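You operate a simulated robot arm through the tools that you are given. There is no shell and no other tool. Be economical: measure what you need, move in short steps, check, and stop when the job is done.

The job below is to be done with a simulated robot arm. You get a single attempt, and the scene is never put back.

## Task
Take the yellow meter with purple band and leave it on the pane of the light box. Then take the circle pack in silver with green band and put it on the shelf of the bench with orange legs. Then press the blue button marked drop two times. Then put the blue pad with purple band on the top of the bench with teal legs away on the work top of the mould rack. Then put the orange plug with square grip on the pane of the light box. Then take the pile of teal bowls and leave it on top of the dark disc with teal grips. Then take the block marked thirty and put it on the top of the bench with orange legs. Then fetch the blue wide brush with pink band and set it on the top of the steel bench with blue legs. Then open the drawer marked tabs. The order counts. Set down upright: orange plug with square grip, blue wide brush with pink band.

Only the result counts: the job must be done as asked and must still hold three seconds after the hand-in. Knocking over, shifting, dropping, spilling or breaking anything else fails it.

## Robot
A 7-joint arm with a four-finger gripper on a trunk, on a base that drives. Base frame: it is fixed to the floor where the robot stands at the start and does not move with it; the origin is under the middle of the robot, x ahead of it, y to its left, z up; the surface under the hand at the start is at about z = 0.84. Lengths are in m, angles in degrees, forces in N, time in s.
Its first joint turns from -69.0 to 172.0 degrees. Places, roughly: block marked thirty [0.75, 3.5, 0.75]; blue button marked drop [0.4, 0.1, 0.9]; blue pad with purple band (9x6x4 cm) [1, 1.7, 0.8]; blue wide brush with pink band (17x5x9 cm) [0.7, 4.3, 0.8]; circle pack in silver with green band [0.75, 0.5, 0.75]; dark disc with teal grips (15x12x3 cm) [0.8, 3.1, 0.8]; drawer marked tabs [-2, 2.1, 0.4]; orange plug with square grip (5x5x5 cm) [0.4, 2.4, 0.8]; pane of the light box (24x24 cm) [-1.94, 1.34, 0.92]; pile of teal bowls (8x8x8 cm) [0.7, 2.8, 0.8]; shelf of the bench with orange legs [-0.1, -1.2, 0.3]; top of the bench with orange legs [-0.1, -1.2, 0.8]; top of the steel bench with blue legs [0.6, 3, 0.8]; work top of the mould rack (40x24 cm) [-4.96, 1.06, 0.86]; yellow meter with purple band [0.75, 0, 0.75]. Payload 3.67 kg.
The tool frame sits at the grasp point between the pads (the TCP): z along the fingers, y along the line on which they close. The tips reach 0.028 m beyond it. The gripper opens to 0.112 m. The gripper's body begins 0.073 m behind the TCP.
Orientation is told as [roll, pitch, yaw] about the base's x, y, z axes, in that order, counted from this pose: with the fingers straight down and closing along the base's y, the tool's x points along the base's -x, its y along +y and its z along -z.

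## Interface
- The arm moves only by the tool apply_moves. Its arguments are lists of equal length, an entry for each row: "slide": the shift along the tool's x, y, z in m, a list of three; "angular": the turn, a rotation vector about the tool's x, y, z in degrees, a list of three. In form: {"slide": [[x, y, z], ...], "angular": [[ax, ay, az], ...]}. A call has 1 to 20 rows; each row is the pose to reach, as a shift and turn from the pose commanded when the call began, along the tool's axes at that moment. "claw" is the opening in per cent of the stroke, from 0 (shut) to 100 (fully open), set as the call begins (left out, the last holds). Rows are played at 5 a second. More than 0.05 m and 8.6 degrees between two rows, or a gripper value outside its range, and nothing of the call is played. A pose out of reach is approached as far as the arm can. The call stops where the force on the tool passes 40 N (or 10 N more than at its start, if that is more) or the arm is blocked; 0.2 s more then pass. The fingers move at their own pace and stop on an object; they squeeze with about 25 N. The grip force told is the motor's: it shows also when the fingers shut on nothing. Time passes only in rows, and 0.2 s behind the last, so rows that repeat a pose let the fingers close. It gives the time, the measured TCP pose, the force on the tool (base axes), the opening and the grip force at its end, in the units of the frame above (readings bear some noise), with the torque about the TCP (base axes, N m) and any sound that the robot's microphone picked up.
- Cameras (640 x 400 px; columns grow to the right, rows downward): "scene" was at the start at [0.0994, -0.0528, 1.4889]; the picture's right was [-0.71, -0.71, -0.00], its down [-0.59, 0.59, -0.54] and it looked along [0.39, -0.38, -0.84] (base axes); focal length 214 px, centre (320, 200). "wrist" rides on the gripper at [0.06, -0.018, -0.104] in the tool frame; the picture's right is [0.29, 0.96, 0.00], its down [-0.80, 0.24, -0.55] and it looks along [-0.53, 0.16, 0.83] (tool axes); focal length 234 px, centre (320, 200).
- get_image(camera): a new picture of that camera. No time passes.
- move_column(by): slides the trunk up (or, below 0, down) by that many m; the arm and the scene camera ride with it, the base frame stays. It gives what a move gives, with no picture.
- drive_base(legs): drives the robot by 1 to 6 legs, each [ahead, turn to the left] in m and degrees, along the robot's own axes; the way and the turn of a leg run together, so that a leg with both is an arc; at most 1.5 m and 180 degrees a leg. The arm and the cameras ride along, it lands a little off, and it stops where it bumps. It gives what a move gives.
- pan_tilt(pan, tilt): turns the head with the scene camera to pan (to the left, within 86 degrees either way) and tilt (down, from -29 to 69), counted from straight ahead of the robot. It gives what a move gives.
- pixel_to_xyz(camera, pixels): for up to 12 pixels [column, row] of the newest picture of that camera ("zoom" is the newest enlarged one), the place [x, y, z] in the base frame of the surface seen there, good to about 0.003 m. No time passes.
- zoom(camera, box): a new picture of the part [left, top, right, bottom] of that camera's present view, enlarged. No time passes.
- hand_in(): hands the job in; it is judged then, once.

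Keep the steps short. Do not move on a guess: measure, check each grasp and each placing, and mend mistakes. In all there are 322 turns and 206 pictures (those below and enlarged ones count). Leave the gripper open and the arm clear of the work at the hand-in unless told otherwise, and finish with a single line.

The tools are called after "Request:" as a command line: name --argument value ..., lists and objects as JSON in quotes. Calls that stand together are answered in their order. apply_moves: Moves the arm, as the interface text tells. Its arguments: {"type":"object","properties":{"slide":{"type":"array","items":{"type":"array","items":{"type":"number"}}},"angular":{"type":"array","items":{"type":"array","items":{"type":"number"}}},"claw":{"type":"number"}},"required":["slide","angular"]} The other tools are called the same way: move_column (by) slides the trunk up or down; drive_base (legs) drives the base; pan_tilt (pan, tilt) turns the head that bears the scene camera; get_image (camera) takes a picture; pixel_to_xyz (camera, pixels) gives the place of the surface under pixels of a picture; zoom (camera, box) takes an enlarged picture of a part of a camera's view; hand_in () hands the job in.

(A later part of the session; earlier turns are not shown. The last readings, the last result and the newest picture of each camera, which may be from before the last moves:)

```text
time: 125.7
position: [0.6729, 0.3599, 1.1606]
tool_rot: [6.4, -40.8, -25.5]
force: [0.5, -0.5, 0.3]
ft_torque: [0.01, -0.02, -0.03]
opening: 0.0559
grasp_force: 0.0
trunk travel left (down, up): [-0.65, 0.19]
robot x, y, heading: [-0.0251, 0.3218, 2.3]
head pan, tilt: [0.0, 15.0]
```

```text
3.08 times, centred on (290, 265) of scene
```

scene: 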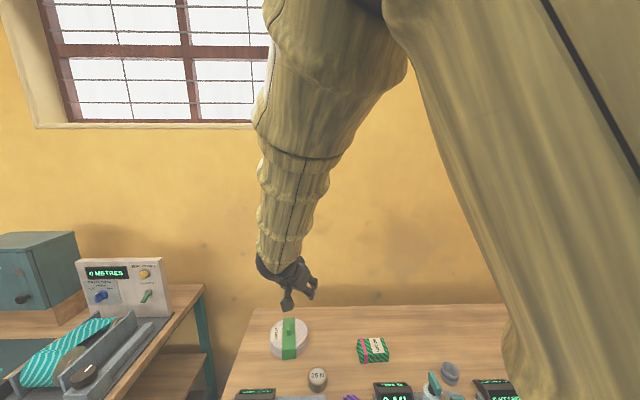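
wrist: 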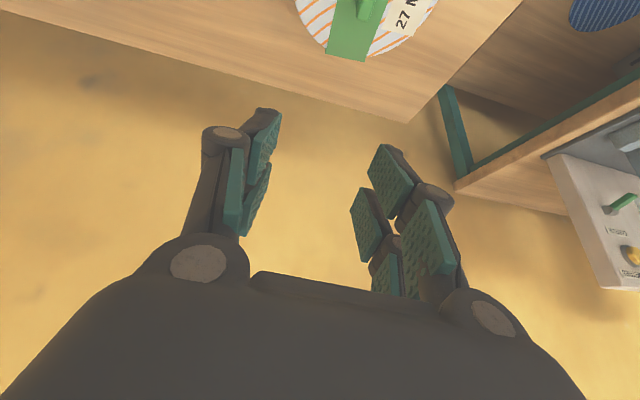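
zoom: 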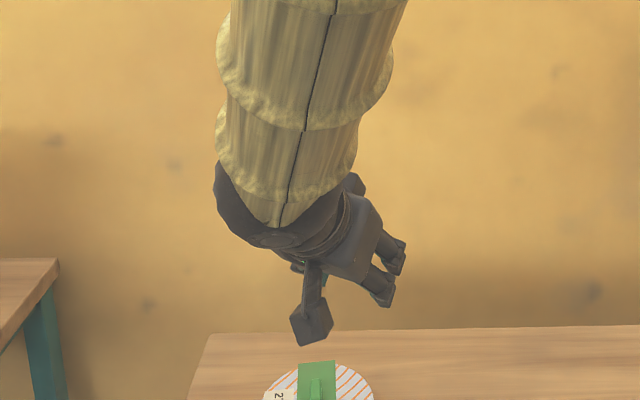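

The hand can't tilt past the forearm's own slope. A farther stance and lower trunk make the forearm flatter. I level the hand, back up 0.1 m and turn 5°.

Request:
apply_moves --slide '[[0, 0, 0], [0, 0, 0], [0, 0, 0.0], [0, 0, 0], [0, 0, 0], [0, 0, 0]]' --angular '[[0, 7.5, 0], [0, 15, 0], [0, 22.5, 0], [0, 30, 0], [0, 37.5, 0], [0, 45, 0]]'

Request:
apply_moves --slide '[[0, 0, -0.03], [0, 0, -0.06], [0, 0, -0.1]]' --angular '[[0, 0, -7], [0, 0, -14], [0, 0, -21]]'

Request:
drive_base --legs '[[-0.1, 0], [0, 5]]'

Request:
move_column --by -0.2

```text
time: 127.1
position: [0.6701, 0.3705, 1.1429]
tool_rot: [-0.2, 1.1, -19.6]
force: [0.0, -1.0, 0.1]
ft_torque: [0.02, 0.04, -0.01]
opening: 0.0561
grasp_force: 0.1
trunk travel left (down, up): [-0.65, 0.19]
robot x, y, heading: [-0.0204, 0.3242, 1.7]
head pan, tilt: [0.0, 15.0]
```

```text
time: 127.9
position: [0.6666, 0.3715, 1.2463]
tool_rot: [0.1, 0.8, 1.5]
force: [-0.3, -0.2, 0.4]
ft_torque: [-0.03, -0.03, 0.0]
opening: 0.0561
grasp_force: 0.1
trunk travel left (down, up): [-0.65, 0.19]
robot x, y, heading: [-0.0207, 0.321, 2.0]
head pan, tilt: [0.0, 15.0]
```

```text
time: 129.5
position: [0.5611, 0.429, 1.2458]
tool_rot: [0.0, 0.9, 6.4]
force: [0.1, 0.3, -0.8]
ft_torque: [-0.02, 0.01, -0.03]
opening: 0.0559
grasp_force: 0.1
trunk travel left (down, up): [-0.65, 0.19]
robot x, y, heading: [-0.1216, 0.3185, 6.8]
head pan, tilt: [0.0, 15.0]
```

```text
time: 131.7
position: [0.5595, 0.4286, 1.0462]
tool_rot: [0.1, 0.9, 6.4]
force: [0.1, -0.1, 0.4]
ft_torque: [-0.02, -0.02, 0.01]
opening: 0.056
grasp_force: 0.0
trunk travel left (down, up): [-0.45, 0.39]
robot x, y, heading: [-0.1201, 0.3204, 6.6]
head pan, tilt: [0.0, 15.0]
```

Request:
apply_moves --slide '[[-0.04, -0.0073, 0], [-0.08, -0.0146, 0], [-0.12, -0.022, 0], [-0.16, -0.0294, 0], [-0.2017, -0.0367, 0], [-0.2017, -0.0367, 0], [-0.2017, -0.0367, 0], [-0.2017, -0.0367, 0], [-0.2017, -0.0367, 0]]' --angular '[[0, 0, 0], [0, 0, 0], [0, -7, 0], [0, -14, 0], [0, -21, 0], [0, -28, 0], [0, -35, 0], [0, -42, 0], [0, -42, 0]]'

Request:
get_image --camera "wrist"

```text
time: 133.7
position: [0.7667, 0.4157, 1.0415]
tool_rot: [0.1, -41.1, 6.3]
force: [0.3, -0.4, -0.3]
ft_torque: [0.01, -0.02, -0.02]
opening: 0.0562
grasp_force: 0.0
trunk travel left (down, up): [-0.45, 0.39]
robot x, y, heading: [-0.1219, 0.3151, 7.0]
head pan, tilt: [0.0, 15.0]
```

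```text
173 pictures are left
```

wrist: 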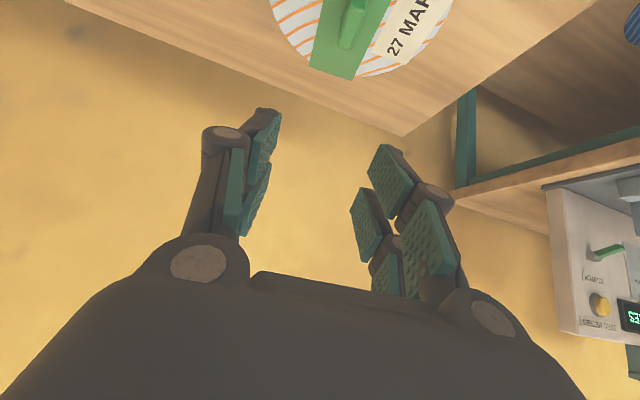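

Tilt 41° reached cleanly. I measure the fin in this view (around (353,22)).

Request:
zoom --camera "wrist" --box '[260, 0, 460, 90]'

```text
3.20 times, centred on (360, 45) of wrist
```

zoom: 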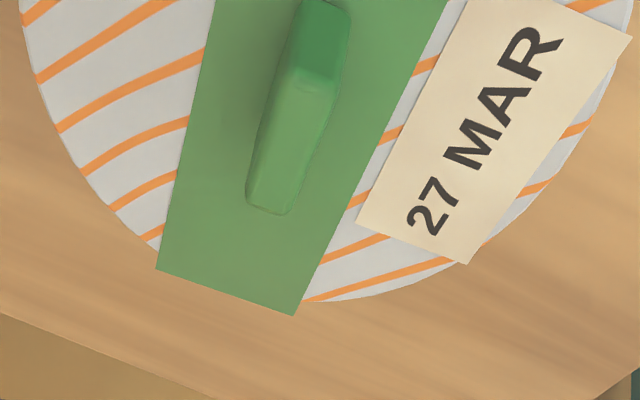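

Request:
pixel_to_xyz --camera "zoom" --pixels '[[315, 80], [335, 95], [290, 80], [272, 200], [255, 190], [295, 195], [300, 140], [275, 120], [320, 20], [350, 60]]'

```text
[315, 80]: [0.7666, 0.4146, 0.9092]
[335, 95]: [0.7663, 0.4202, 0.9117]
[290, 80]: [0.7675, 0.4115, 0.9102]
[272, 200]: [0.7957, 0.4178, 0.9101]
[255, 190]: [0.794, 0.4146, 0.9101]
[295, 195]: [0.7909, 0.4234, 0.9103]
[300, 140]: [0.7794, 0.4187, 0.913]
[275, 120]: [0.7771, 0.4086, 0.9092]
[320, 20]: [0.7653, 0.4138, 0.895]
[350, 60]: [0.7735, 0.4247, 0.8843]
```

Fin centre is (0.781,0.417), yaw ≈7°. I descend straight 0.125 m (tips just above the pack's top).

Request:
apply_moves --slide '[[0.022, 0, 0.025], [0.044, 0, 0.05], [0.066, 0, 0.0755], [0.077, 0, 0.0885], [0.0815, 0, 0.0945]]' --angular '[[0, 0, 0], [0, 0, 0], [0, 0, 0], [0, 0, 0], [0, 0, 0]]'

Request:
apply_moves --slide '[[0, 0, 0], [0, 0, 0], [0, 0, 0], [0, 0, 0]]' --angular '[[0, 0, 0], [0, 0, 0], [0, 0, 0], [0, 0, 0]]' --claw 0

Request:
get_image --camera "wrist"

```text
time: 135.1
position: [0.7769, 0.3888, 0.9393]
tool_rot: [5.5, -41.5, 0.5]
force: [-0.2, -0.2, 0.8]
ft_torque: [0.05, -0.04, 0.0]
opening: 0.0564
grasp_force: 0.3
trunk travel left (down, up): [-0.45, 0.39]
robot x, y, heading: [-0.1221, 0.3169, 6.8]
head pan, tilt: [0.0, 15.0]
stopped in row 5: the arm was blocked; the commanded pose is now the measured one
```

```text
time: 136.1
position: [0.7772, 0.3881, 0.9385]
tool_rot: [5.4, -41.5, 0.6]
force: [0.4, -0.5, 0.6]
ft_torque: [-0.11, -0.07, 0.03]
opening: 0.0129
grasp_force: 25.1
trunk travel left (down, up): [-0.45, 0.39]
robot x, y, heading: [-0.1233, 0.3192, 7.1]
head pan, tilt: [0.0, 15.0]
```

```text
171 pictures are left
```

wrist: 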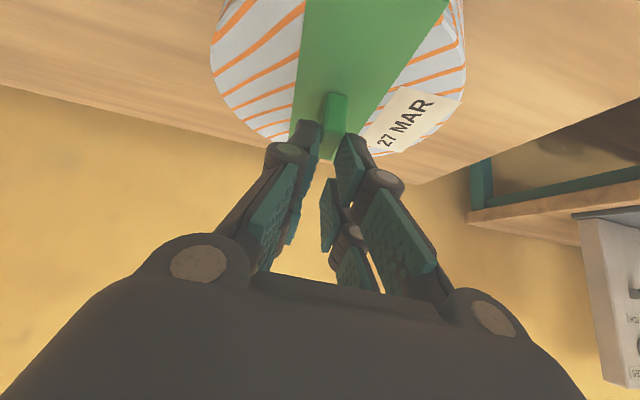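

The arm met its limit before full depth and the fingers closed on the fin's end only. I open, rise, and lower the trunk further for a better tilt margin.

Request:
apply_moves --slide '[[0, 0, 0], [0, 0, 0], [0, 0, 0], [-0.01, 0, -0.012], [-0.032, 0, -0.037], [-0.054, 0, -0.062], [-0.076, 0, -0.087]]' --angular '[[0, 0, 0], [0, 0, 0], [0, 0, 0], [0, 0, 0], [0, 0, 0], [0, 0, 0], [0, 0, 0]]' --claw 50

Request:
zoom --camera "wrist" --box '[230, 0, 480, 140]'

```text
time: 137.7
position: [0.7764, 0.3831, 1.0535]
tool_rot: [5.0, -41.7, 1.2]
force: [0.1, -0.4, -0.7]
ft_torque: [0.0, 0.01, 0.03]
opening: 0.0561
grasp_force: 0.1
trunk travel left (down, up): [-0.45, 0.39]
robot x, y, heading: [-0.1232, 0.3172, 6.9]
head pan, tilt: [0.0, 15.0]
```

```text
2.56 times, centred on (355, 70) of wrist
```

zoom: 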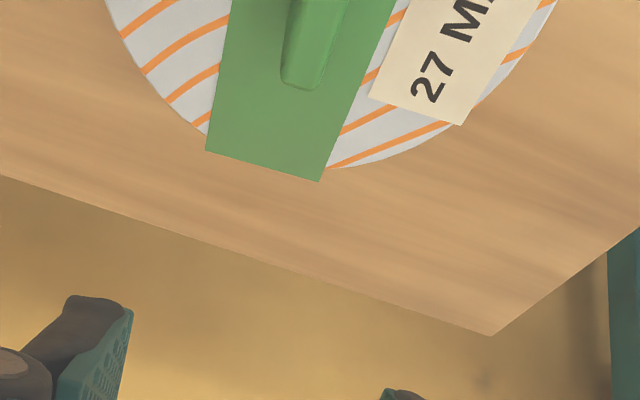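

The pack is unmoved in essence. I will use a 30° tilt, which still fits under the bench top, and test it in the same arm geometry as at the shelf (trunk up 0.1 here).

Request:
apply_moves --slide '[[0, 0, 0], [0, 0.01, 0], [0, 0.02, 0], [0, 0.03, 0]]' --angular '[[0.5, 4, -1.4], [1.1, 8, -2.8], [1.6, 11.9, -4.2], [1.6, 11.9, -4.2]]'

Request:
move_column --by 0.1

Request:
zoom --camera "wrist" --box '[230, 0, 480, 140]'

```text
time: 138.7
position: [0.7742, 0.4141, 1.0556]
tool_rot: [0.0, -29.8, 6.9]
force: [0.3, 0.6, -0.6]
ft_torque: [0.0, 0.03, -0.01]
opening: 0.0562
grasp_force: 0.1
trunk travel left (down, up): [-0.45, 0.39]
robot x, y, heading: [-0.1202, 0.3184, 6.9]
head pan, tilt: [0.0, 15.0]
```

```text
time: 140.0
position: [0.7721, 0.4133, 1.1561]
tool_rot: [0.2, -29.8, 6.8]
force: [0.0, -0.4, -0.6]
ft_torque: [0.0, -0.02, 0.01]
opening: 0.0558
grasp_force: 0.0
trunk travel left (down, up): [-0.55, 0.29]
robot x, y, heading: [-0.1199, 0.3162, 6.9]
head pan, tilt: [0.0, 15.0]
```

```text
2.56 times, centred on (355, 70) of wrist
```

zoom: 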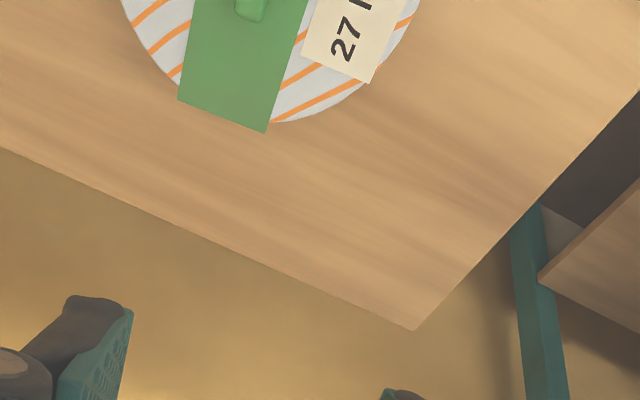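

Request:
apply_moves --slide '[[0.02, 0, 0.0346], [0.04, 0, 0.0693], [0.06, 0, 0.104], [0.078, 0, 0.135]]' --angular '[[0, 0, 0], [0, 0, 0], [0, 0, 0], [0, 0, 0]]'

Request:
zoom --camera "wrist" --box '[230, 0, 480, 140]'

```text
time: 141.0
position: [0.7728, 0.4116, 0.9993]
tool_rot: [0.4, -29.8, 6.5]
force: [0.0, 0.0, -0.4]
ft_torque: [-0.04, 0.04, 0.03]
opening: 0.056
grasp_force: 0.1
trunk travel left (down, up): [-0.55, 0.29]
robot x, y, heading: [-0.1223, 0.3213, 7.0]
head pan, tilt: [0.0, 15.0]
```

```text
2.56 times, centred on (355, 70) of wrist
```

zoom: 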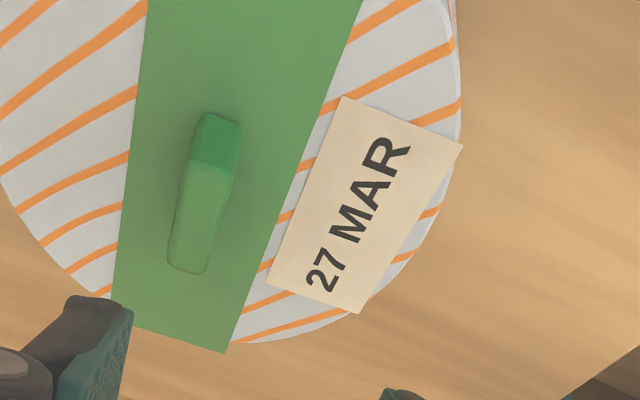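

Request:
pixel_to_xyz --camera "zoom" --pixels '[[210, 170], [188, 260], [200, 215], [180, 215], [222, 215], [237, 165], [120, 250], [225, 345], [150, 10], [355, 10]]'

```text
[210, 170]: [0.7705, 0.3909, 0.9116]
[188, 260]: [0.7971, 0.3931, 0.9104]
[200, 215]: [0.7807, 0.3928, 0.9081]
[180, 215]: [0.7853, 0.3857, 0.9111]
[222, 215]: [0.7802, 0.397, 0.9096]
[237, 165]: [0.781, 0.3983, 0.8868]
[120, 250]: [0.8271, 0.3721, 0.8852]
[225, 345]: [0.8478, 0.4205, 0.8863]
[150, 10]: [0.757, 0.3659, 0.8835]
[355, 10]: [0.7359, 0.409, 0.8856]
```

The fin is now at (0.783,0.392), yaw ≈5–6°. I shift -2 cm in y, then descend.

Request:
apply_moves --slide '[[0, -0.0205, 0], [0.014, -0.0205, 0.024], [0.028, -0.0205, 0.048], [0.036, -0.0205, 0.062], [0.0405, -0.0205, 0.0705]]' --angular '[[0, 0, 0], [0, 0, 0], [0, 0, 0], [0, 0, 0], [0, 0, 0]]'

Request:
get_image --camera "wrist"

```text
time: 142.2
position: [0.7766, 0.3921, 0.9176]
tool_rot: [0.0, -30.0, 6.8]
force: [0.0, 0.8, 2.5]
ft_torque: [-0.02, 0.03, 0.01]
opening: 0.0561
grasp_force: 0.1
trunk travel left (down, up): [-0.55, 0.29]
robot x, y, heading: [-0.1233, 0.3185, 6.9]
head pan, tilt: [0.0, 15.0]
```

```text
167 pictures are left
```

wrist: 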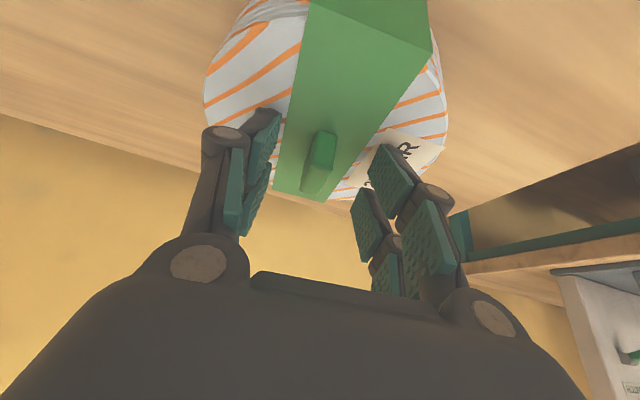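

Pose reached cleanly and the fin lies between the fingers. I close.

Request:
apply_moves --slide '[[0, 0, 0], [0, 0, 0], [0, 0, 0], [0, 0, 0]]' --angular '[[0, 0, 0], [0, 0, 0], [0, 0, 0], [0, 0, 0]]' --claw 0

Request:
apply_moves --slide '[[-0.01, 0, -0.0173], [-0.03, 0, -0.052], [-0.05, 0, -0.0866]]' --angular '[[0, 0, 0], [0, 0, 0], [0, 0, 0]]'

Request:
get_image --camera "wrist"

```text
time: 143.2
position: [0.7748, 0.3924, 0.9191]
tool_rot: [0.1, -29.9, 6.9]
force: [1.9, 1.2, 11.5]
ft_torque: [0.08, -0.27, 0.01]
opening: 0.0127
grasp_force: 25.0
trunk travel left (down, up): [-0.55, 0.29]
robot x, y, heading: [-0.1214, 0.3191, 7.0]
head pan, tilt: [0.0, 15.0]
```

```text
time: 144.0
position: [0.7737, 0.3896, 1.0181]
tool_rot: [0.1, -29.7, 6.8]
force: [-0.1, -0.9, -1.1]
ft_torque: [-0.03, 0.04, 0.0]
opening: 0.0127
grasp_force: 24.7
trunk travel left (down, up): [-0.55, 0.29]
robot x, y, heading: [-0.1222, 0.3182, 6.7]
head pan, tilt: [0.0, 15.0]
```

```text
166 pictures are left
```

wrist: 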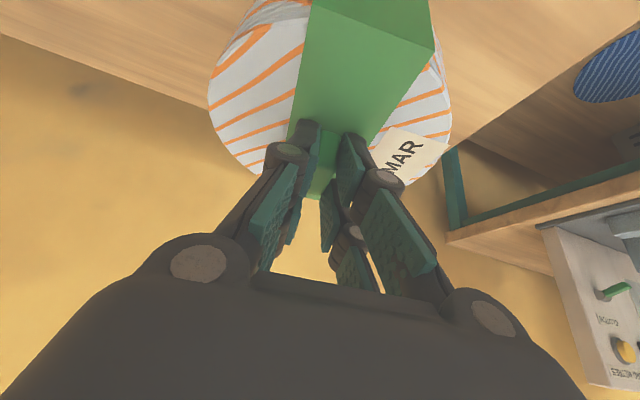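

The pack is held (TCP 0.0805 above its base). I raise the trunk, step to x≈0 and turn to face the orange-legged bench.

Request:
move_column --by 0.2

Request:
drive_base --legs '[[0.12, 0], [0, -93]]'

Request:
pan_tilt --pan 10 --tilt 30

Request:
get_image --camera "scene"

```text
time: 146.2
position: [0.7748, 0.391, 1.2164]
tool_rot: [0.1, -29.8, 6.8]
force: [0.3, 0.4, -0.5]
ft_torque: [0.05, 0.02, 0.02]
opening: 0.0129
grasp_force: 25.1
trunk travel left (down, up): [-0.75, 0.09]
robot x, y, heading: [-0.1184, 0.3168, 6.7]
head pan, tilt: [0.0, 15.0]
```

```text
time: 151.4
position: [0.0051, -0.5658, 1.2171]
tool_rot: [0.1, -29.8, -87.4]
force: [-0.5, -0.4, -0.2]
ft_torque: [0.01, 0.0, 0.03]
opening: 0.013
grasp_force: 25.0
trunk travel left (down, up): [-0.75, 0.09]
robot x, y, heading: [-0.0006, 0.3324, -87.3]
head pan, tilt: [0.0, 15.0]
```

```text
time: 152.2
position: [0.005, -0.5665, 1.2178]
tool_rot: [0.2, -29.8, -87.5]
force: [0.6, 0.0, -1.9]
ft_torque: [0.0, -0.01, 0.01]
opening: 0.0127
grasp_force: 25.0
trunk travel left (down, up): [-0.75, 0.09]
robot x, y, heading: [-0.001, 0.3312, -87.3]
head pan, tilt: [10.0, 30.0]
```

```text
165 pictures are left
```

scene: 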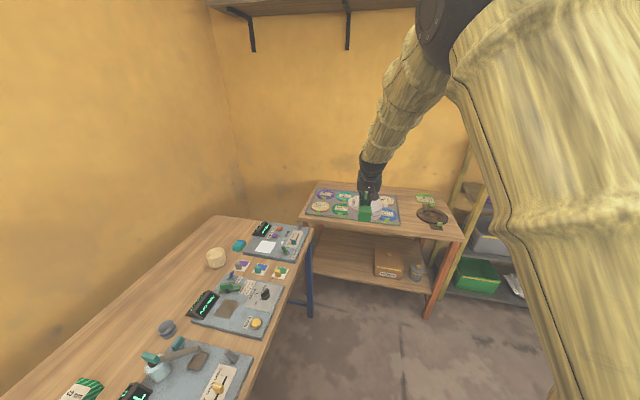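

The shelf's box (388,264) and jar (415,272) show; I measure them and the free part.

Request:
pixel_to_xyz --camera "scene" --pixels '[[376, 275], [402, 278], [378, 252], [345, 265], [360, 278], [325, 262], [418, 292], [317, 212], [304, 222], [312, 316], [318, 273]]'

```text
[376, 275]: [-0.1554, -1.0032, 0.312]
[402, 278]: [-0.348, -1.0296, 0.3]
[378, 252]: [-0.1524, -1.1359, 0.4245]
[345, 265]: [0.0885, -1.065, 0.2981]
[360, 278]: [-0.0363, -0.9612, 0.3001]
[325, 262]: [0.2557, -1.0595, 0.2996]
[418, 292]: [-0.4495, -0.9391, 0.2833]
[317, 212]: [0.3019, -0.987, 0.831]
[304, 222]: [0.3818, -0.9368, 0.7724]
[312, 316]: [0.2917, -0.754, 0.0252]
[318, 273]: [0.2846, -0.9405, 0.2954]
```

Free shelf spans x -0.15…0.3. I lower the trunk in two steps, clear of the bench.

Request:
move_column --by -0.4

Request:
move_column --by -0.35

Request:
get_image --camera "scene"

```text
time: 156.0
position: [0.0059, -0.5647, 0.8163]
tool_rot: [0.2, -29.7, -87.4]
force: [-0.1, 0.5, -0.9]
ft_torque: [-0.01, 0.0, -0.01]
opening: 0.0126
grasp_force: 24.8
trunk travel left (down, up): [-0.35, 0.49]
robot x, y, heading: [-0.0033, 0.3323, -87.3]
head pan, tilt: [10.0, 30.0]
```

```text
time: 159.5
position: [0.0066, -0.5656, 0.4678]
tool_rot: [0.1, -29.8, -87.4]
force: [0.4, -0.3, -1.2]
ft_torque: [0.0, -0.01, 0.0]
opening: 0.013
grasp_force: 24.7
trunk travel left (down, up): [0.0, 0.84]
robot x, y, heading: [0.0007, 0.3346, -87.3]
head pan, tilt: [10.0, 30.0]
```

```text
164 pictures are left
```

scene: 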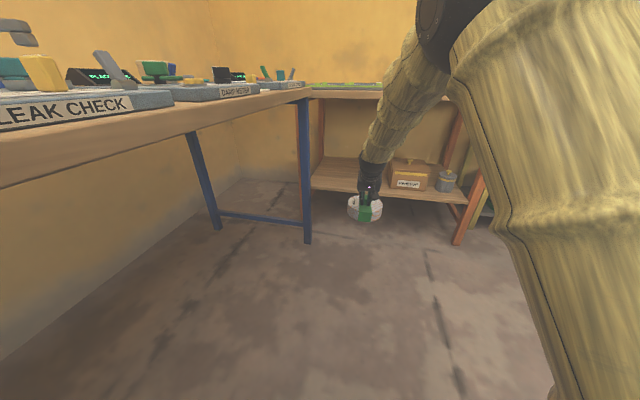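

I lower the arm a further 6 cm and shift 4.5 cm toward +x.

Request:
apply_moves --slide '[[0.01, 0.015, 0.0173], [0.02, 0.03, 0.0346], [0.03, 0.045, 0.052]]' --angular '[[0, 0, 0], [0, 0, 0], [0, 0, 0]]'

Request:
drive_base --legs '[[0.25, 0]]'

Request:
get_image --camera "scene"

```text
time: 160.3
position: [0.0368, -0.5699, 0.4141]
tool_rot: [2.6, -29.8, -90.1]
force: [0.1, -0.6, -0.8]
ft_torque: [0.04, -0.01, 0.0]
opening: 0.0127
grasp_force: 25.7
trunk travel left (down, up): [0.0, 0.84]
robot x, y, heading: [-0.0022, 0.3357, -87.4]
head pan, tilt: [10.0, 30.0]
```

```text
time: 162.1
position: [0.0409, -0.8252, 0.4089]
tool_rot: [2.1, -29.6, -90.2]
force: [0.2, -0.4, -0.7]
ft_torque: [-0.01, 0.0, -0.01]
opening: 0.0129
grasp_force: 25.2
trunk travel left (down, up): [0.0, 0.84]
robot x, y, heading: [0.0092, 0.0747, -87.4]
head pan, tilt: [10.0, 30.0]
```

```text
163 pictures are left
```

scene: 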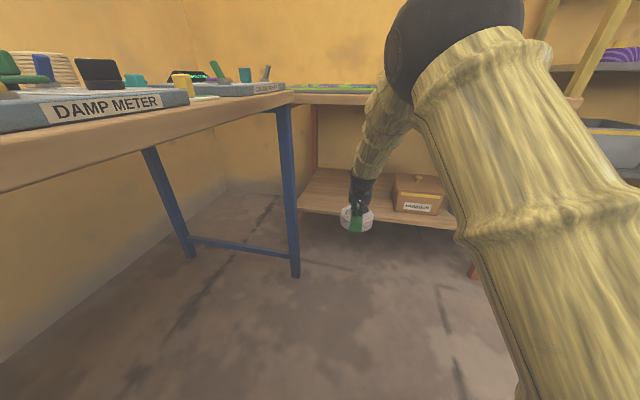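

I check clearance of the elbow and forearm to the bench top before going in.

Request:
pixel_to_xyz --camera "scene" --pixels '[[400, 40], [450, 20], [395, 100], [375, 140], [362, 185], [385, 105], [420, 95], [370, 120], [350, 210], [372, 228]]'

Request:
zoom --camera "scene" --box '[280, 60, 480, 260]'

```text
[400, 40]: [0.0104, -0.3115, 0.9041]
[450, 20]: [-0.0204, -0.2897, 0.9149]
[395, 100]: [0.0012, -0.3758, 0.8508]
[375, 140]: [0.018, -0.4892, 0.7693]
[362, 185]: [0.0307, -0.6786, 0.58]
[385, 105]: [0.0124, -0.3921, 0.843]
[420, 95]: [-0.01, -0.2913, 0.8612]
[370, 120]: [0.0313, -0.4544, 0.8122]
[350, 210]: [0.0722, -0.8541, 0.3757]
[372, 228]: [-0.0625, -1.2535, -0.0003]
```

```text
2.00 times, centred on (380, 160) of scene
```

zoom: 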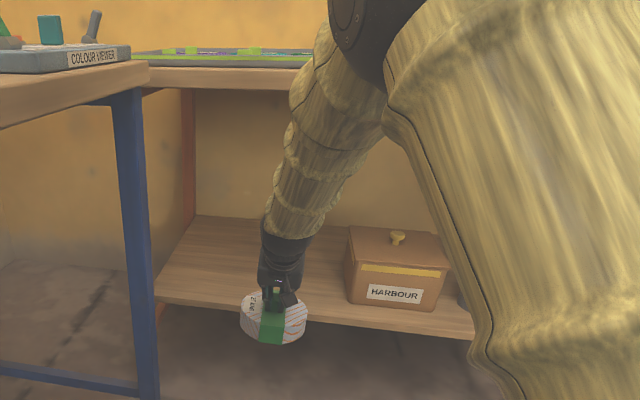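

Forearm will stay about 8 cm clear of the top's edge. I drive in 0.22 m.

Request:
drive_base --legs '[[0.22, 0]]'

Request:
zoom --camera "scene" --box '[260, 100, 460, 260]'

Request:
get_image --camera "wrist"

```text
time: 163.8
position: [0.0522, -1.0451, 0.4089]
tool_rot: [2.2, -29.5, -90.3]
force: [-0.2, -0.9, -0.3]
ft_torque: [0.01, 0.0, 0.01]
opening: 0.0127
grasp_force: 25.1
trunk travel left (down, up): [0.0, 0.84]
robot x, y, heading: [0.0245, -0.141, -87.2]
head pan, tilt: [10.0, 30.0]
```

```text
2.50 times, centred on (360, 180) of scene
```

zoom: 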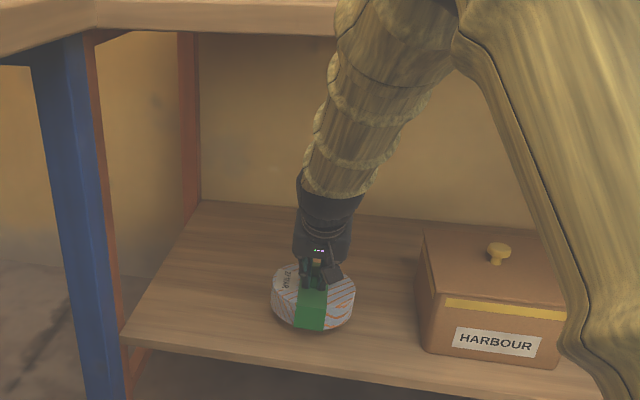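

```text
160 pictures are left
```

wrist: 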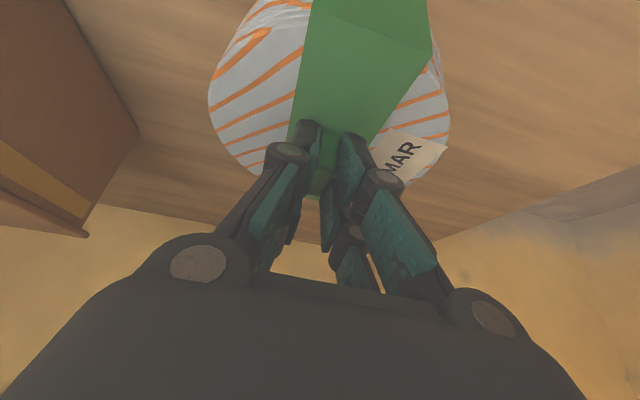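

The pack is inside, clear of box and edge. I lower about 2.8 cm gently.

Request:
apply_moves --slide '[[0.005, 0, 0.0087], [0.01, 0, 0.0173], [0.0125, 0, 0.0216], [0.014, 0, 0.0242]]' --angular '[[0, 0, 0], [0, 0, 0], [0, 0, 0], [0, 0, 0]]'

```text
time: 164.8
position: [0.0529, -1.0452, 0.3826]
tool_rot: [2.3, -29.6, -90.4]
force: [0.4, 0.5, 1.1]
ft_torque: [-0.02, 0.12, 0.0]
opening: 0.0126
grasp_force: 25.2
trunk travel left (down, up): [0.0, 0.84]
robot x, y, heading: [0.022, -0.1428, -87.2]
head pan, tilt: [10.0, 30.0]
```

Request:
apply_moves --slide '[[0.001, 0, 0.0017], [0.002, 0, 0.0034], [0.003, 0, 0.0051]]' --angular '[[0, 0, 0], [0, 0, 0], [0, 0, 0]]'

```text
time: 165.6
position: [0.0548, -1.0453, 0.3805]
tool_rot: [2.4, -29.8, -90.2]
force: [8.2, 2.9, 23.0]
ft_torque: [0.2, 0.27, 0.08]
opening: 0.0127
grasp_force: 25.0
trunk travel left (down, up): [0.0, 0.84]
robot x, y, heading: [0.0205, -0.1439, -87.4]
head pan, tilt: [10.0, 30.0]
```

Contact (23 N). I open and rise vertically 4.5 cm, then check.

Request:
apply_moves --slide '[[-0.0015, 0, -0.0026], [-0.0015, 0, -0.0026], [-0.0015, 0, -0.0026], [-0.008, 0, -0.0139], [-0.016, 0, -0.0277], [-0.024, 0, -0.0416]]' --angular '[[0, 0, 0], [0, 0, 0], [0, 0, 0], [0, 0, 0], [0, 0, 0], [0, 0, 0]]' --claw 50

Request:
get_image --camera "wrist"

```text
time: 167.0
position: [0.0503, -1.0449, 0.424]
tool_rot: [2.3, -29.5, -90.4]
force: [0.0, -0.5, 0.4]
ft_torque: [-0.02, 0.04, -0.01]
opening: 0.0562
grasp_force: 0.1
trunk travel left (down, up): [0.0, 0.84]
robot x, y, heading: [0.0176, -0.1439, -87.6]
head pan, tilt: [10.0, 30.0]
```

```text
159 pictures are left
```

wrist: 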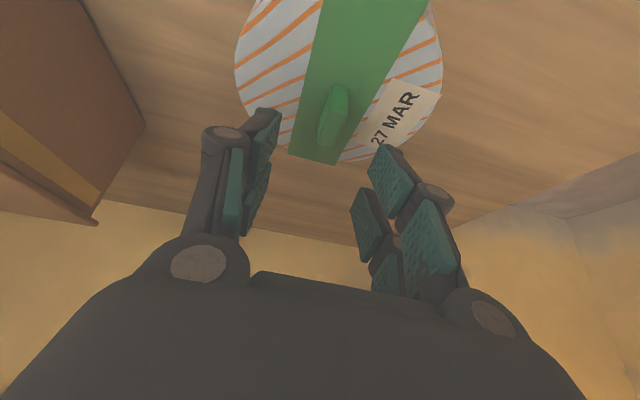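

The pack rests on the shelf. I back out, raise the trunk and level the hand.

Request:
drive_base --legs '[[-0.45, 0]]'

Request:
move_column --by 0.4

Request:
move_column --by 0.25

Request:
apply_moves --slide '[[0, 0, 0], [0, 0, 0], [0, 0, -0.03], [0, 0, -0.06], [0, 0, -0.1]]' --angular '[[0, 7.5, 0], [0, 15, 0], [0, 22.5, 0], [0, 30, 0], [0, 30, 0]]' --claw 0

Request:
get_image --camera "scene"

```text
time: 169.7
position: [0.0255, -0.5902, 0.4241]
tool_rot: [2.4, -29.4, -90.8]
force: [-0.6, 1.0, -0.2]
ft_torque: [0.0, -0.01, 0.02]
opening: 0.0562
grasp_force: 0.1
trunk travel left (down, up): [0.0, 0.84]
robot x, y, heading: [-0.0009, 0.313, -87.6]
head pan, tilt: [10.0, 30.0]
```

```text
time: 173.6
position: [0.0255, -0.5912, 0.8239]
tool_rot: [2.4, -29.5, -90.6]
force: [0.6, -0.2, 0.8]
ft_torque: [0.02, 0.01, -0.02]
opening: 0.0561
grasp_force: 0.0
trunk travel left (down, up): [-0.4, 0.44]
robot x, y, heading: [0.0002, 0.313, -87.6]
head pan, tilt: [10.0, 30.0]
```

```text
time: 176.1
position: [0.0258, -0.5908, 1.0735]
tool_rot: [2.5, -29.5, -90.7]
force: [-1.2, 0.3, -0.8]
ft_torque: [0.01, 0.0, 0.01]
opening: 0.0559
grasp_force: 0.1
trunk travel left (down, up): [-0.65, 0.19]
robot x, y, heading: [-0.005, 0.3096, -87.7]
head pan, tilt: [10.0, 30.0]
```

```text
time: 177.3
position: [0.022, -0.5384, 1.1649]
tool_rot: [2.1, 0.2, -89.5]
force: [-0.9, 0.8, 0.8]
ft_torque: [-0.1, 0.01, 0.02]
opening: 0.0
grasp_force: 24.8
trunk travel left (down, up): [-0.65, 0.19]
robot x, y, heading: [0.0022, 0.3148, -87.6]
head pan, tilt: [10.0, 30.0]
```

```text
158 pictures are left
```

scene: 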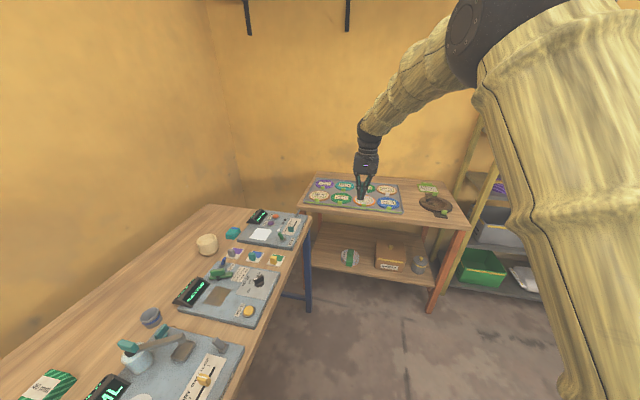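

The pack shows at (350,257) on the shelf. Next the drop button at about (0.357,0.114,0.875): I turn to the front bench and back up a bit.

Request:
drive_base --legs '[[0, 87.6], [-0.25, 0]]'

Request:
pan_tilt --pan -10 --tilt 45

Request:
get_image --camera "scene"

```text
time: 182.8
position: [0.6035, 0.2791, 1.1629]
tool_rot: [2.2, 0.4, -3.9]
force: [0.0, 0.8, 0.1]
ft_torque: [-0.02, -0.04, -0.01]
opening: 0.0
grasp_force: 25.3
trunk travel left (down, up): [-0.65, 0.19]
robot x, y, heading: [-0.2507, 0.3235, -2.1]
head pan, tilt: [10.0, 30.0]
```

```text
time: 183.6
position: [0.605, 0.2782, 1.1629]
tool_rot: [2.1, 0.4, -3.8]
force: [0.7, 0.5, -0.3]
ft_torque: [-0.03, -0.02, -0.01]
opening: 0.0
grasp_force: 25.1
trunk travel left (down, up): [-0.65, 0.19]
robot x, y, heading: [-0.2487, 0.3159, -1.9]
head pan, tilt: [-10.0, 45.0]
```

```text
157 pictures are left
```

scene: 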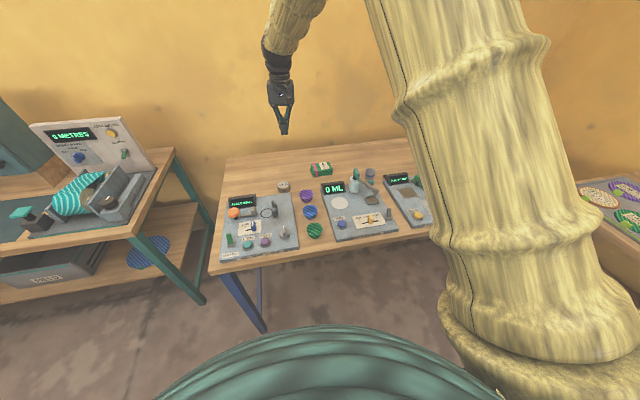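

Request:
zoom --camera "scene" --box '[310, 165, 410, 250]'

```text
4.71 times, centred on (360, 208) of scene
```

zoom: 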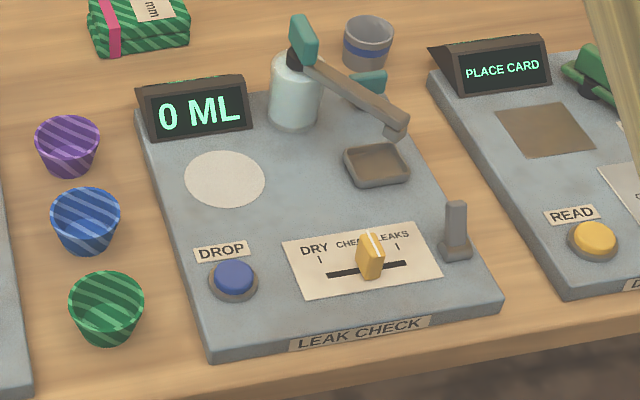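

Request:
pixel_to_xyz --camera "zoom" --pixels '[[235, 277], [235, 268], [225, 277], [245, 277], [214, 300], [235, 320], [72, 310], [292, 30]]'

```text
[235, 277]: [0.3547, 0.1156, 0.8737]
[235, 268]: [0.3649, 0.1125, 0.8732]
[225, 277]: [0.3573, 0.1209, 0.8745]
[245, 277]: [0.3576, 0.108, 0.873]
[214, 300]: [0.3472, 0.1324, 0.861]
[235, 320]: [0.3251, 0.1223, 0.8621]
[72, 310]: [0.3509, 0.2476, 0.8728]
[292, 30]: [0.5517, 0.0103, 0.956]
```

Button top centre is (0.357,0.114,0.874). I bring the closed fingers above it.

Request:
apply_moves --slide '[[0.034, -0.0257, 0], [0.068, -0.0514, 0], [0.101, -0.077, 0], [0.135, -0.103, 0], [0.169, -0.129, 0], [0.203, -0.154, 0], [0.2366, -0.18, 0], [0.2366, -0.18, 0.045], [0.2366, -0.18, 0.09], [0.2366, -0.18, 0.135], [0.2366, -0.18, 0.18], [0.2366, -0.18, 0.22]]' --angular '[[2, 0, 0], [2, 0, 0], [2, 0, 0], [2, 0, 0], [2, 0, 0], [2, 0, 0], [2, 0, 0], [2, 0, 0], [2, 0, 0], [2, 0, 0], [2, 0, 0], [2, 0, 0]]'

Request:
get_image --camera "wrist"

```text
time: 186.2
position: [0.3572, 0.1249, 0.939]
tool_rot: [0.0, 0.5, -3.9]
force: [0.7, 0.6, -0.1]
ft_torque: [0.07, 0.03, -0.05]
opening: 0.0001
grasp_force: 25.4
trunk travel left (down, up): [-0.65, 0.19]
robot x, y, heading: [-0.2477, 0.3207, -2.0]
head pan, tilt: [-10.0, 45.0]
```

```text
155 pictures are left
```

wrist: 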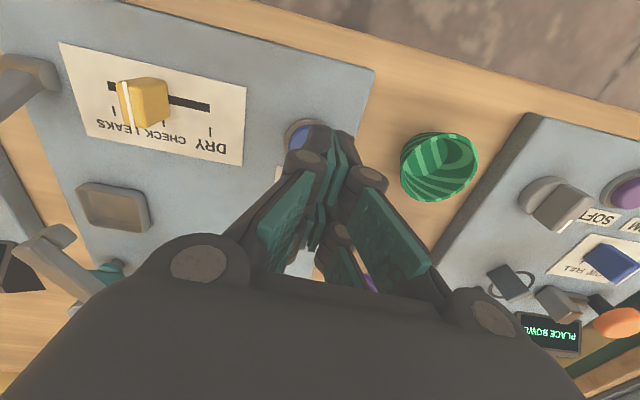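

The tips sit 1 cm to the left (+y) of the button; I measure the button here.

Request:
pixel_to_xyz --camera "wrist" --pixels '[[298, 140], [308, 130], [288, 140], [315, 121]]'

```text
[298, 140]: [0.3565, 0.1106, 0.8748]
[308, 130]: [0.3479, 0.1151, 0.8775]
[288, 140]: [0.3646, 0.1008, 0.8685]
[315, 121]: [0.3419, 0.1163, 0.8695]
```

Request:
apply_moves --slide '[[0.001, -0.0115, 0], [0.001, -0.0115, 0.02], [0.001, -0.0115, 0.03]]' --angular '[[0, 0, 0], [0, 0, 0], [0, 0, 0]]'

Request:
apply_moves --slide '[[0, 0, 0.004], [0, 0, 0.008], [0, 0, 0.011]]' --angular '[[0, 0, 0], [0, 0, 0], [0, 0, 0]]'

```text
time: 187.0
position: [0.354, 0.1126, 0.9073]
tool_rot: [0.1, 0.4, -3.9]
force: [-0.5, 0.4, 0.3]
ft_torque: [-0.03, 0.01, -0.03]
opening: 0.0
grasp_force: 24.6
trunk travel left (down, up): [-0.65, 0.19]
robot x, y, heading: [-0.2504, 0.3237, -1.9]
head pan, tilt: [-10.0, 45.0]
```

```text
time: 187.8
position: [0.3536, 0.1111, 0.8965]
tool_rot: [0.1, 0.4, -3.9]
force: [0.8, -0.3, 2.2]
ft_torque: [-0.01, -0.04, 0.0]
opening: 0.0061
grasp_force: 35.7
trunk travel left (down, up): [-0.65, 0.19]
robot x, y, heading: [-0.2494, 0.3221, -2.1]
head pan, tilt: [-10.0, 45.0]
heard: click
```

A click was heard. I rise 2.5 cm and look at the display before pressing again.

Request:
apply_moves --slide '[[0, 0, -0.008], [0, 0, -0.016], [0, 0, -0.03], [0, 0, -0.03]]' --angular '[[0, 0, 0], [0, 0, 0], [0, 0, 0], [0, 0, 0]]'

Request:
zoom --camera "scene" --box '[310, 165, 410, 250]'

```text
time: 188.8
position: [0.3539, 0.1111, 0.9265]
tool_rot: [0.1, 0.5, -3.9]
force: [0.3, -0.4, 0.1]
ft_torque: [-0.02, 0.02, -0.01]
opening: 0.0001
grasp_force: 35.7
trunk travel left (down, up): [-0.65, 0.19]
robot x, y, heading: [-0.2522, 0.3208, -2.1]
head pan, tilt: [-10.0, 45.0]
```

```text
4.71 times, centred on (360, 208) of scene
```

zoom: 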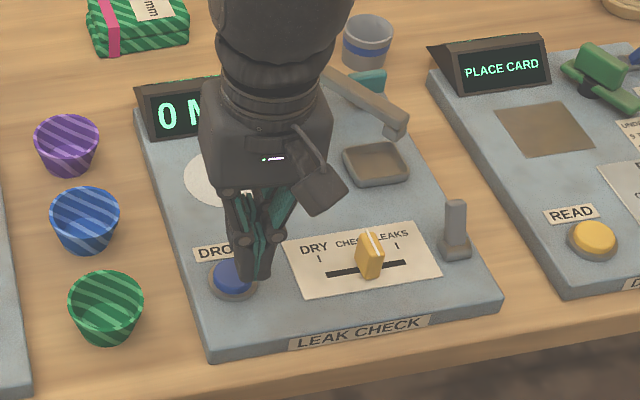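

Request:
apply_moves --slide '[[0, 0.002, 0.018], [0, 0.002, 0.023], [0, 0.002, 0.027], [0, 0.002, 0.03]]' --angular '[[0, 0, 0], [0, 0, 0], [0, 0, 0], [0, 0, 0]]'

```text
time: 189.8
position: [0.3532, 0.1134, 0.8951]
tool_rot: [0.1, 0.3, -4.0]
force: [1.0, -1.4, 1.6]
ft_torque: [0.0, -0.1, -0.03]
opening: 0.0058
grasp_force: 35.7
trunk travel left (down, up): [-0.65, 0.19]
robot x, y, heading: [-0.2504, 0.3226, -1.9]
head pan, tilt: [-10.0, 45.0]
heard: click
```

A second click. I rise well clear and check the panel.

Request:
apply_moves --slide '[[0, 0, -0.02], [0, 0, -0.06], [0, 0, -0.1], [0, 0, -0.14], [0, 0, -0.18], [0, 0, -0.22], [0, 0, -0.25]]' --angular '[[0, 0, 0], [0, 0, 0], [0, 0, 0], [0, 0, 0], [0, 0, 0], [0, 0, 0], [0, 0, 0]]' --claw 50

Request:
zoom --camera "scene" --box '[210, 130, 450, 290]'

```text
time: 191.4
position: [0.3552, 0.112, 1.1468]
tool_rot: [0.0, 0.4, -3.9]
force: [0.2, 0.6, 0.0]
ft_torque: [-0.02, 0.0, 0.01]
opening: 0.0561
grasp_force: 0.0
trunk travel left (down, up): [-0.65, 0.19]
robot x, y, heading: [-0.2508, 0.3204, -2.0]
head pan, tilt: [-10.0, 45.0]
```

```text
2.50 times, centred on (330, 210) of scene
```

zoom: 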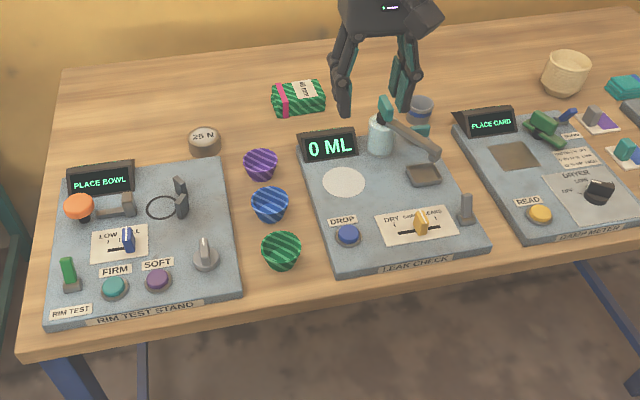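

All is in order there. Next the blue pad on the teal-legged bench near (1,1.7). I look left to plan the way.

Request:
pan_tilt --pan 60 --tilt 35

Request:
get_image --camera "scene"

```text
time: 192.8
position: [0.3558, 0.1124, 1.1459]
tool_rot: [0.1, 0.4, -3.9]
force: [0.2, -0.4, -0.1]
ft_torque: [0.02, -0.02, -0.01]
opening: 0.0559
grasp_force: 0.0
trunk travel left (down, up): [-0.65, 0.19]
robot x, y, heading: [-0.2495, 0.324, -2.0]
head pan, tilt: [60.0, 35.0]
```

```text
152 pictures are left
```

scene: 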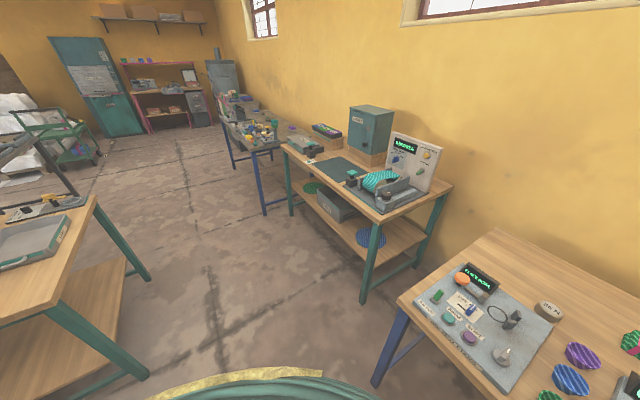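

Request:
zoom --camera "scene" --box '[270, 90, 460, 220]'

Request:
pixel_to_xyz --camera "scene" --pixels '[[362, 298], [291, 208], [264, 212], [377, 220], [285, 150], [225, 122], [148, 278], [325, 130], [450, 186], [376, 385], [235, 165]]'

```text
3.08 times, centred on (365, 155) of scene
```

zoom: 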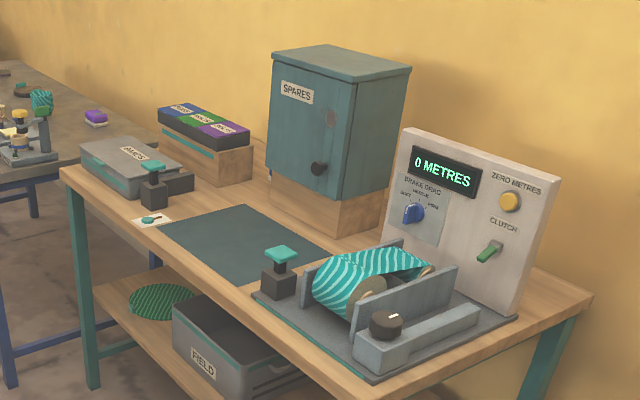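

```text
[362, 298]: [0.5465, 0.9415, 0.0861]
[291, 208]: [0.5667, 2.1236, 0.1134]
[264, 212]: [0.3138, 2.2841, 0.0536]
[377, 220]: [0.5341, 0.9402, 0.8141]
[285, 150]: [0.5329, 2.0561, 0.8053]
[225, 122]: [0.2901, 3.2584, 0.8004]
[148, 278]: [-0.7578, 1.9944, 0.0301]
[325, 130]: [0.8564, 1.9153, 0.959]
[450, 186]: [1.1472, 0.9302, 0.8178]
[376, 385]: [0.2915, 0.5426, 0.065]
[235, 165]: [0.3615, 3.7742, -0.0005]
```

The bench's west edge is x≈0.53, y 0.93…2.1. I drive up the aisle to face it.

Request:
drive_base --legs '[[0, 87], [1.35, 0], [0, -85]]'

Request:
pan_tilt --pan 10 --tilt 30

Request:
get_image --camera "scene"

```text
time: 207.1
position: [0.4747, 1.4895, 1.1468]
tool_rot: [0.1, 0.5, -2.6]
force: [-0.9, -0.5, -1.2]
ft_torque: [-0.01, -0.01, -0.01]
opening: 0.0564
grasp_force: 0.1
trunk travel left (down, up): [-0.65, 0.19]
robot x, y, heading: [-0.1326, 1.685, -0.4]
head pan, tilt: [60.0, 35.0]
```

```text
time: 208.2
position: [0.4738, 1.4903, 1.1465]
tool_rot: [0.1, 0.4, -2.6]
force: [0.3, -0.1, -0.5]
ft_torque: [-0.01, 0.01, 0.0]
opening: 0.056
grasp_force: 0.1
trunk travel left (down, up): [-0.65, 0.19]
robot x, y, heading: [-0.1364, 1.6847, -0.7]
head pan, tilt: [10.0, 30.0]
```

```text
150 pictures are left
```

scene: 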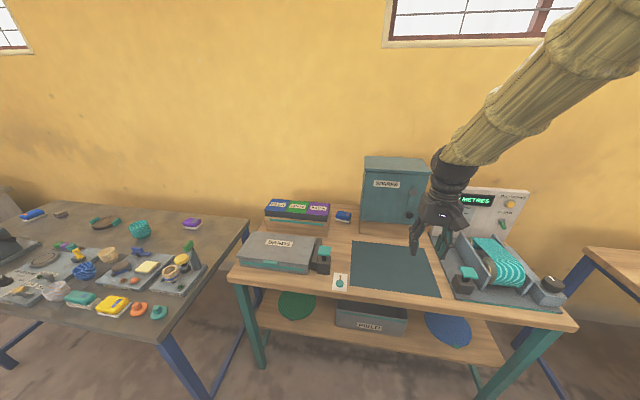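

A small blue thing stands between the tray and the cabinet at (343,216). I enlarge.

Request:
zoom --camera "scene" --box '[310, 190, 380, 240]'

Request:
zoom --camera "scene" --box '[0, 190, 240, 330]'

```text
8.00 times, centred on (345, 215) of scene
```

zoom: 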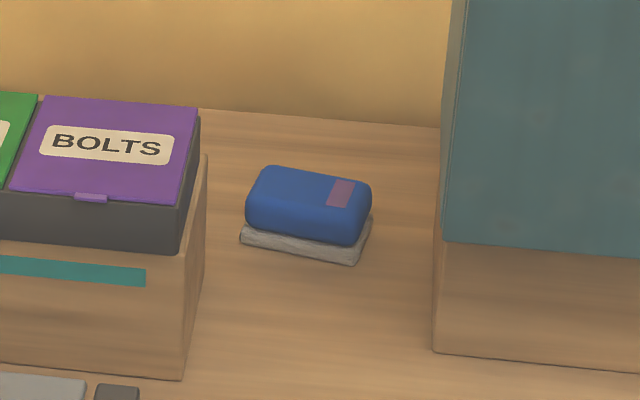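

```text
2.67 times, centred on (120, 260) of scene
```

zoom: 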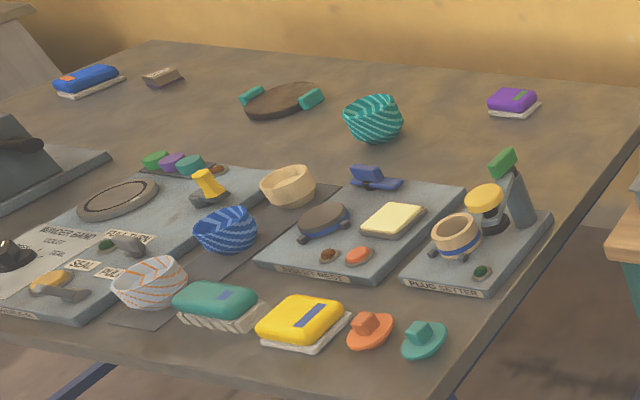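

Request:
pixel_to_xyz --camera "scene" --pixels '[[336.4, 216.5], [350.8, 213.8], [349.2, 222.2], [335.2, 219.8], [339.4, 211.3], [343.7, 214.5], [348.8, 218.5], [330, 223], [362, 230], [328, 235], [342, 230]]'

```text
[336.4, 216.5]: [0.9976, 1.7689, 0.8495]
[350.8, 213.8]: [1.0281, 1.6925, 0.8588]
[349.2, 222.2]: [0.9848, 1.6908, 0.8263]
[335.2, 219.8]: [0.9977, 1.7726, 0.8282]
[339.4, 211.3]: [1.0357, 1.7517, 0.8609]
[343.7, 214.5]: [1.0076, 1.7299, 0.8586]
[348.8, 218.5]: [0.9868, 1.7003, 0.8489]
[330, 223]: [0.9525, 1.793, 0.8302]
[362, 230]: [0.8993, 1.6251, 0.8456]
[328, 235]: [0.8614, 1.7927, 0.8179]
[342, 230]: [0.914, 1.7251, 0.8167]
```

The pad centre is ≈(1.013,1.731), 9 cm along y, z 0.818–0.86, in a 16 cm gap between the bolts box (y≥1.79) and the cabinet (y≤1.63). I'll grip it along x, coming from the +y side. I reposition the robot to about (0.2,1.95).

Request:
drive_base --legs '[[0, 39], [0.42, 0], [0, -39]]'

Request:
get_image --camera "scene"

```text
time: 214.5
position: [0.8036, 1.7704, 1.1471]
tool_rot: [0.1, 0.4, -1.2]
force: [0.1, 0.0, 0.1]
ft_torque: [0.01, -0.04, 0.0]
opening: 0.056
grasp_force: 0.0
trunk travel left (down, up): [-0.65, 0.19]
robot x, y, heading: [0.1848, 1.9508, 0.7]
head pan, tilt: [10.0, 30.0]
```

```text
147 pictures are left
```

scene: 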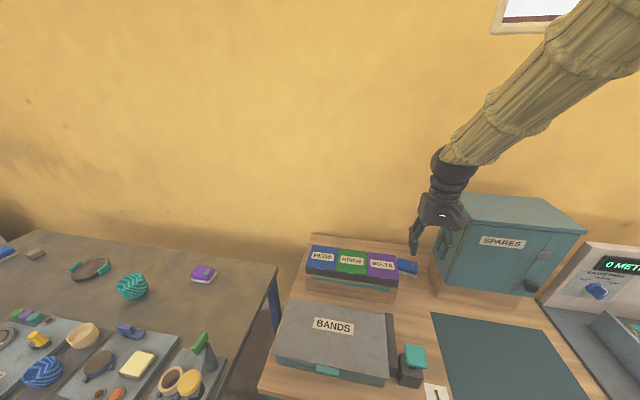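

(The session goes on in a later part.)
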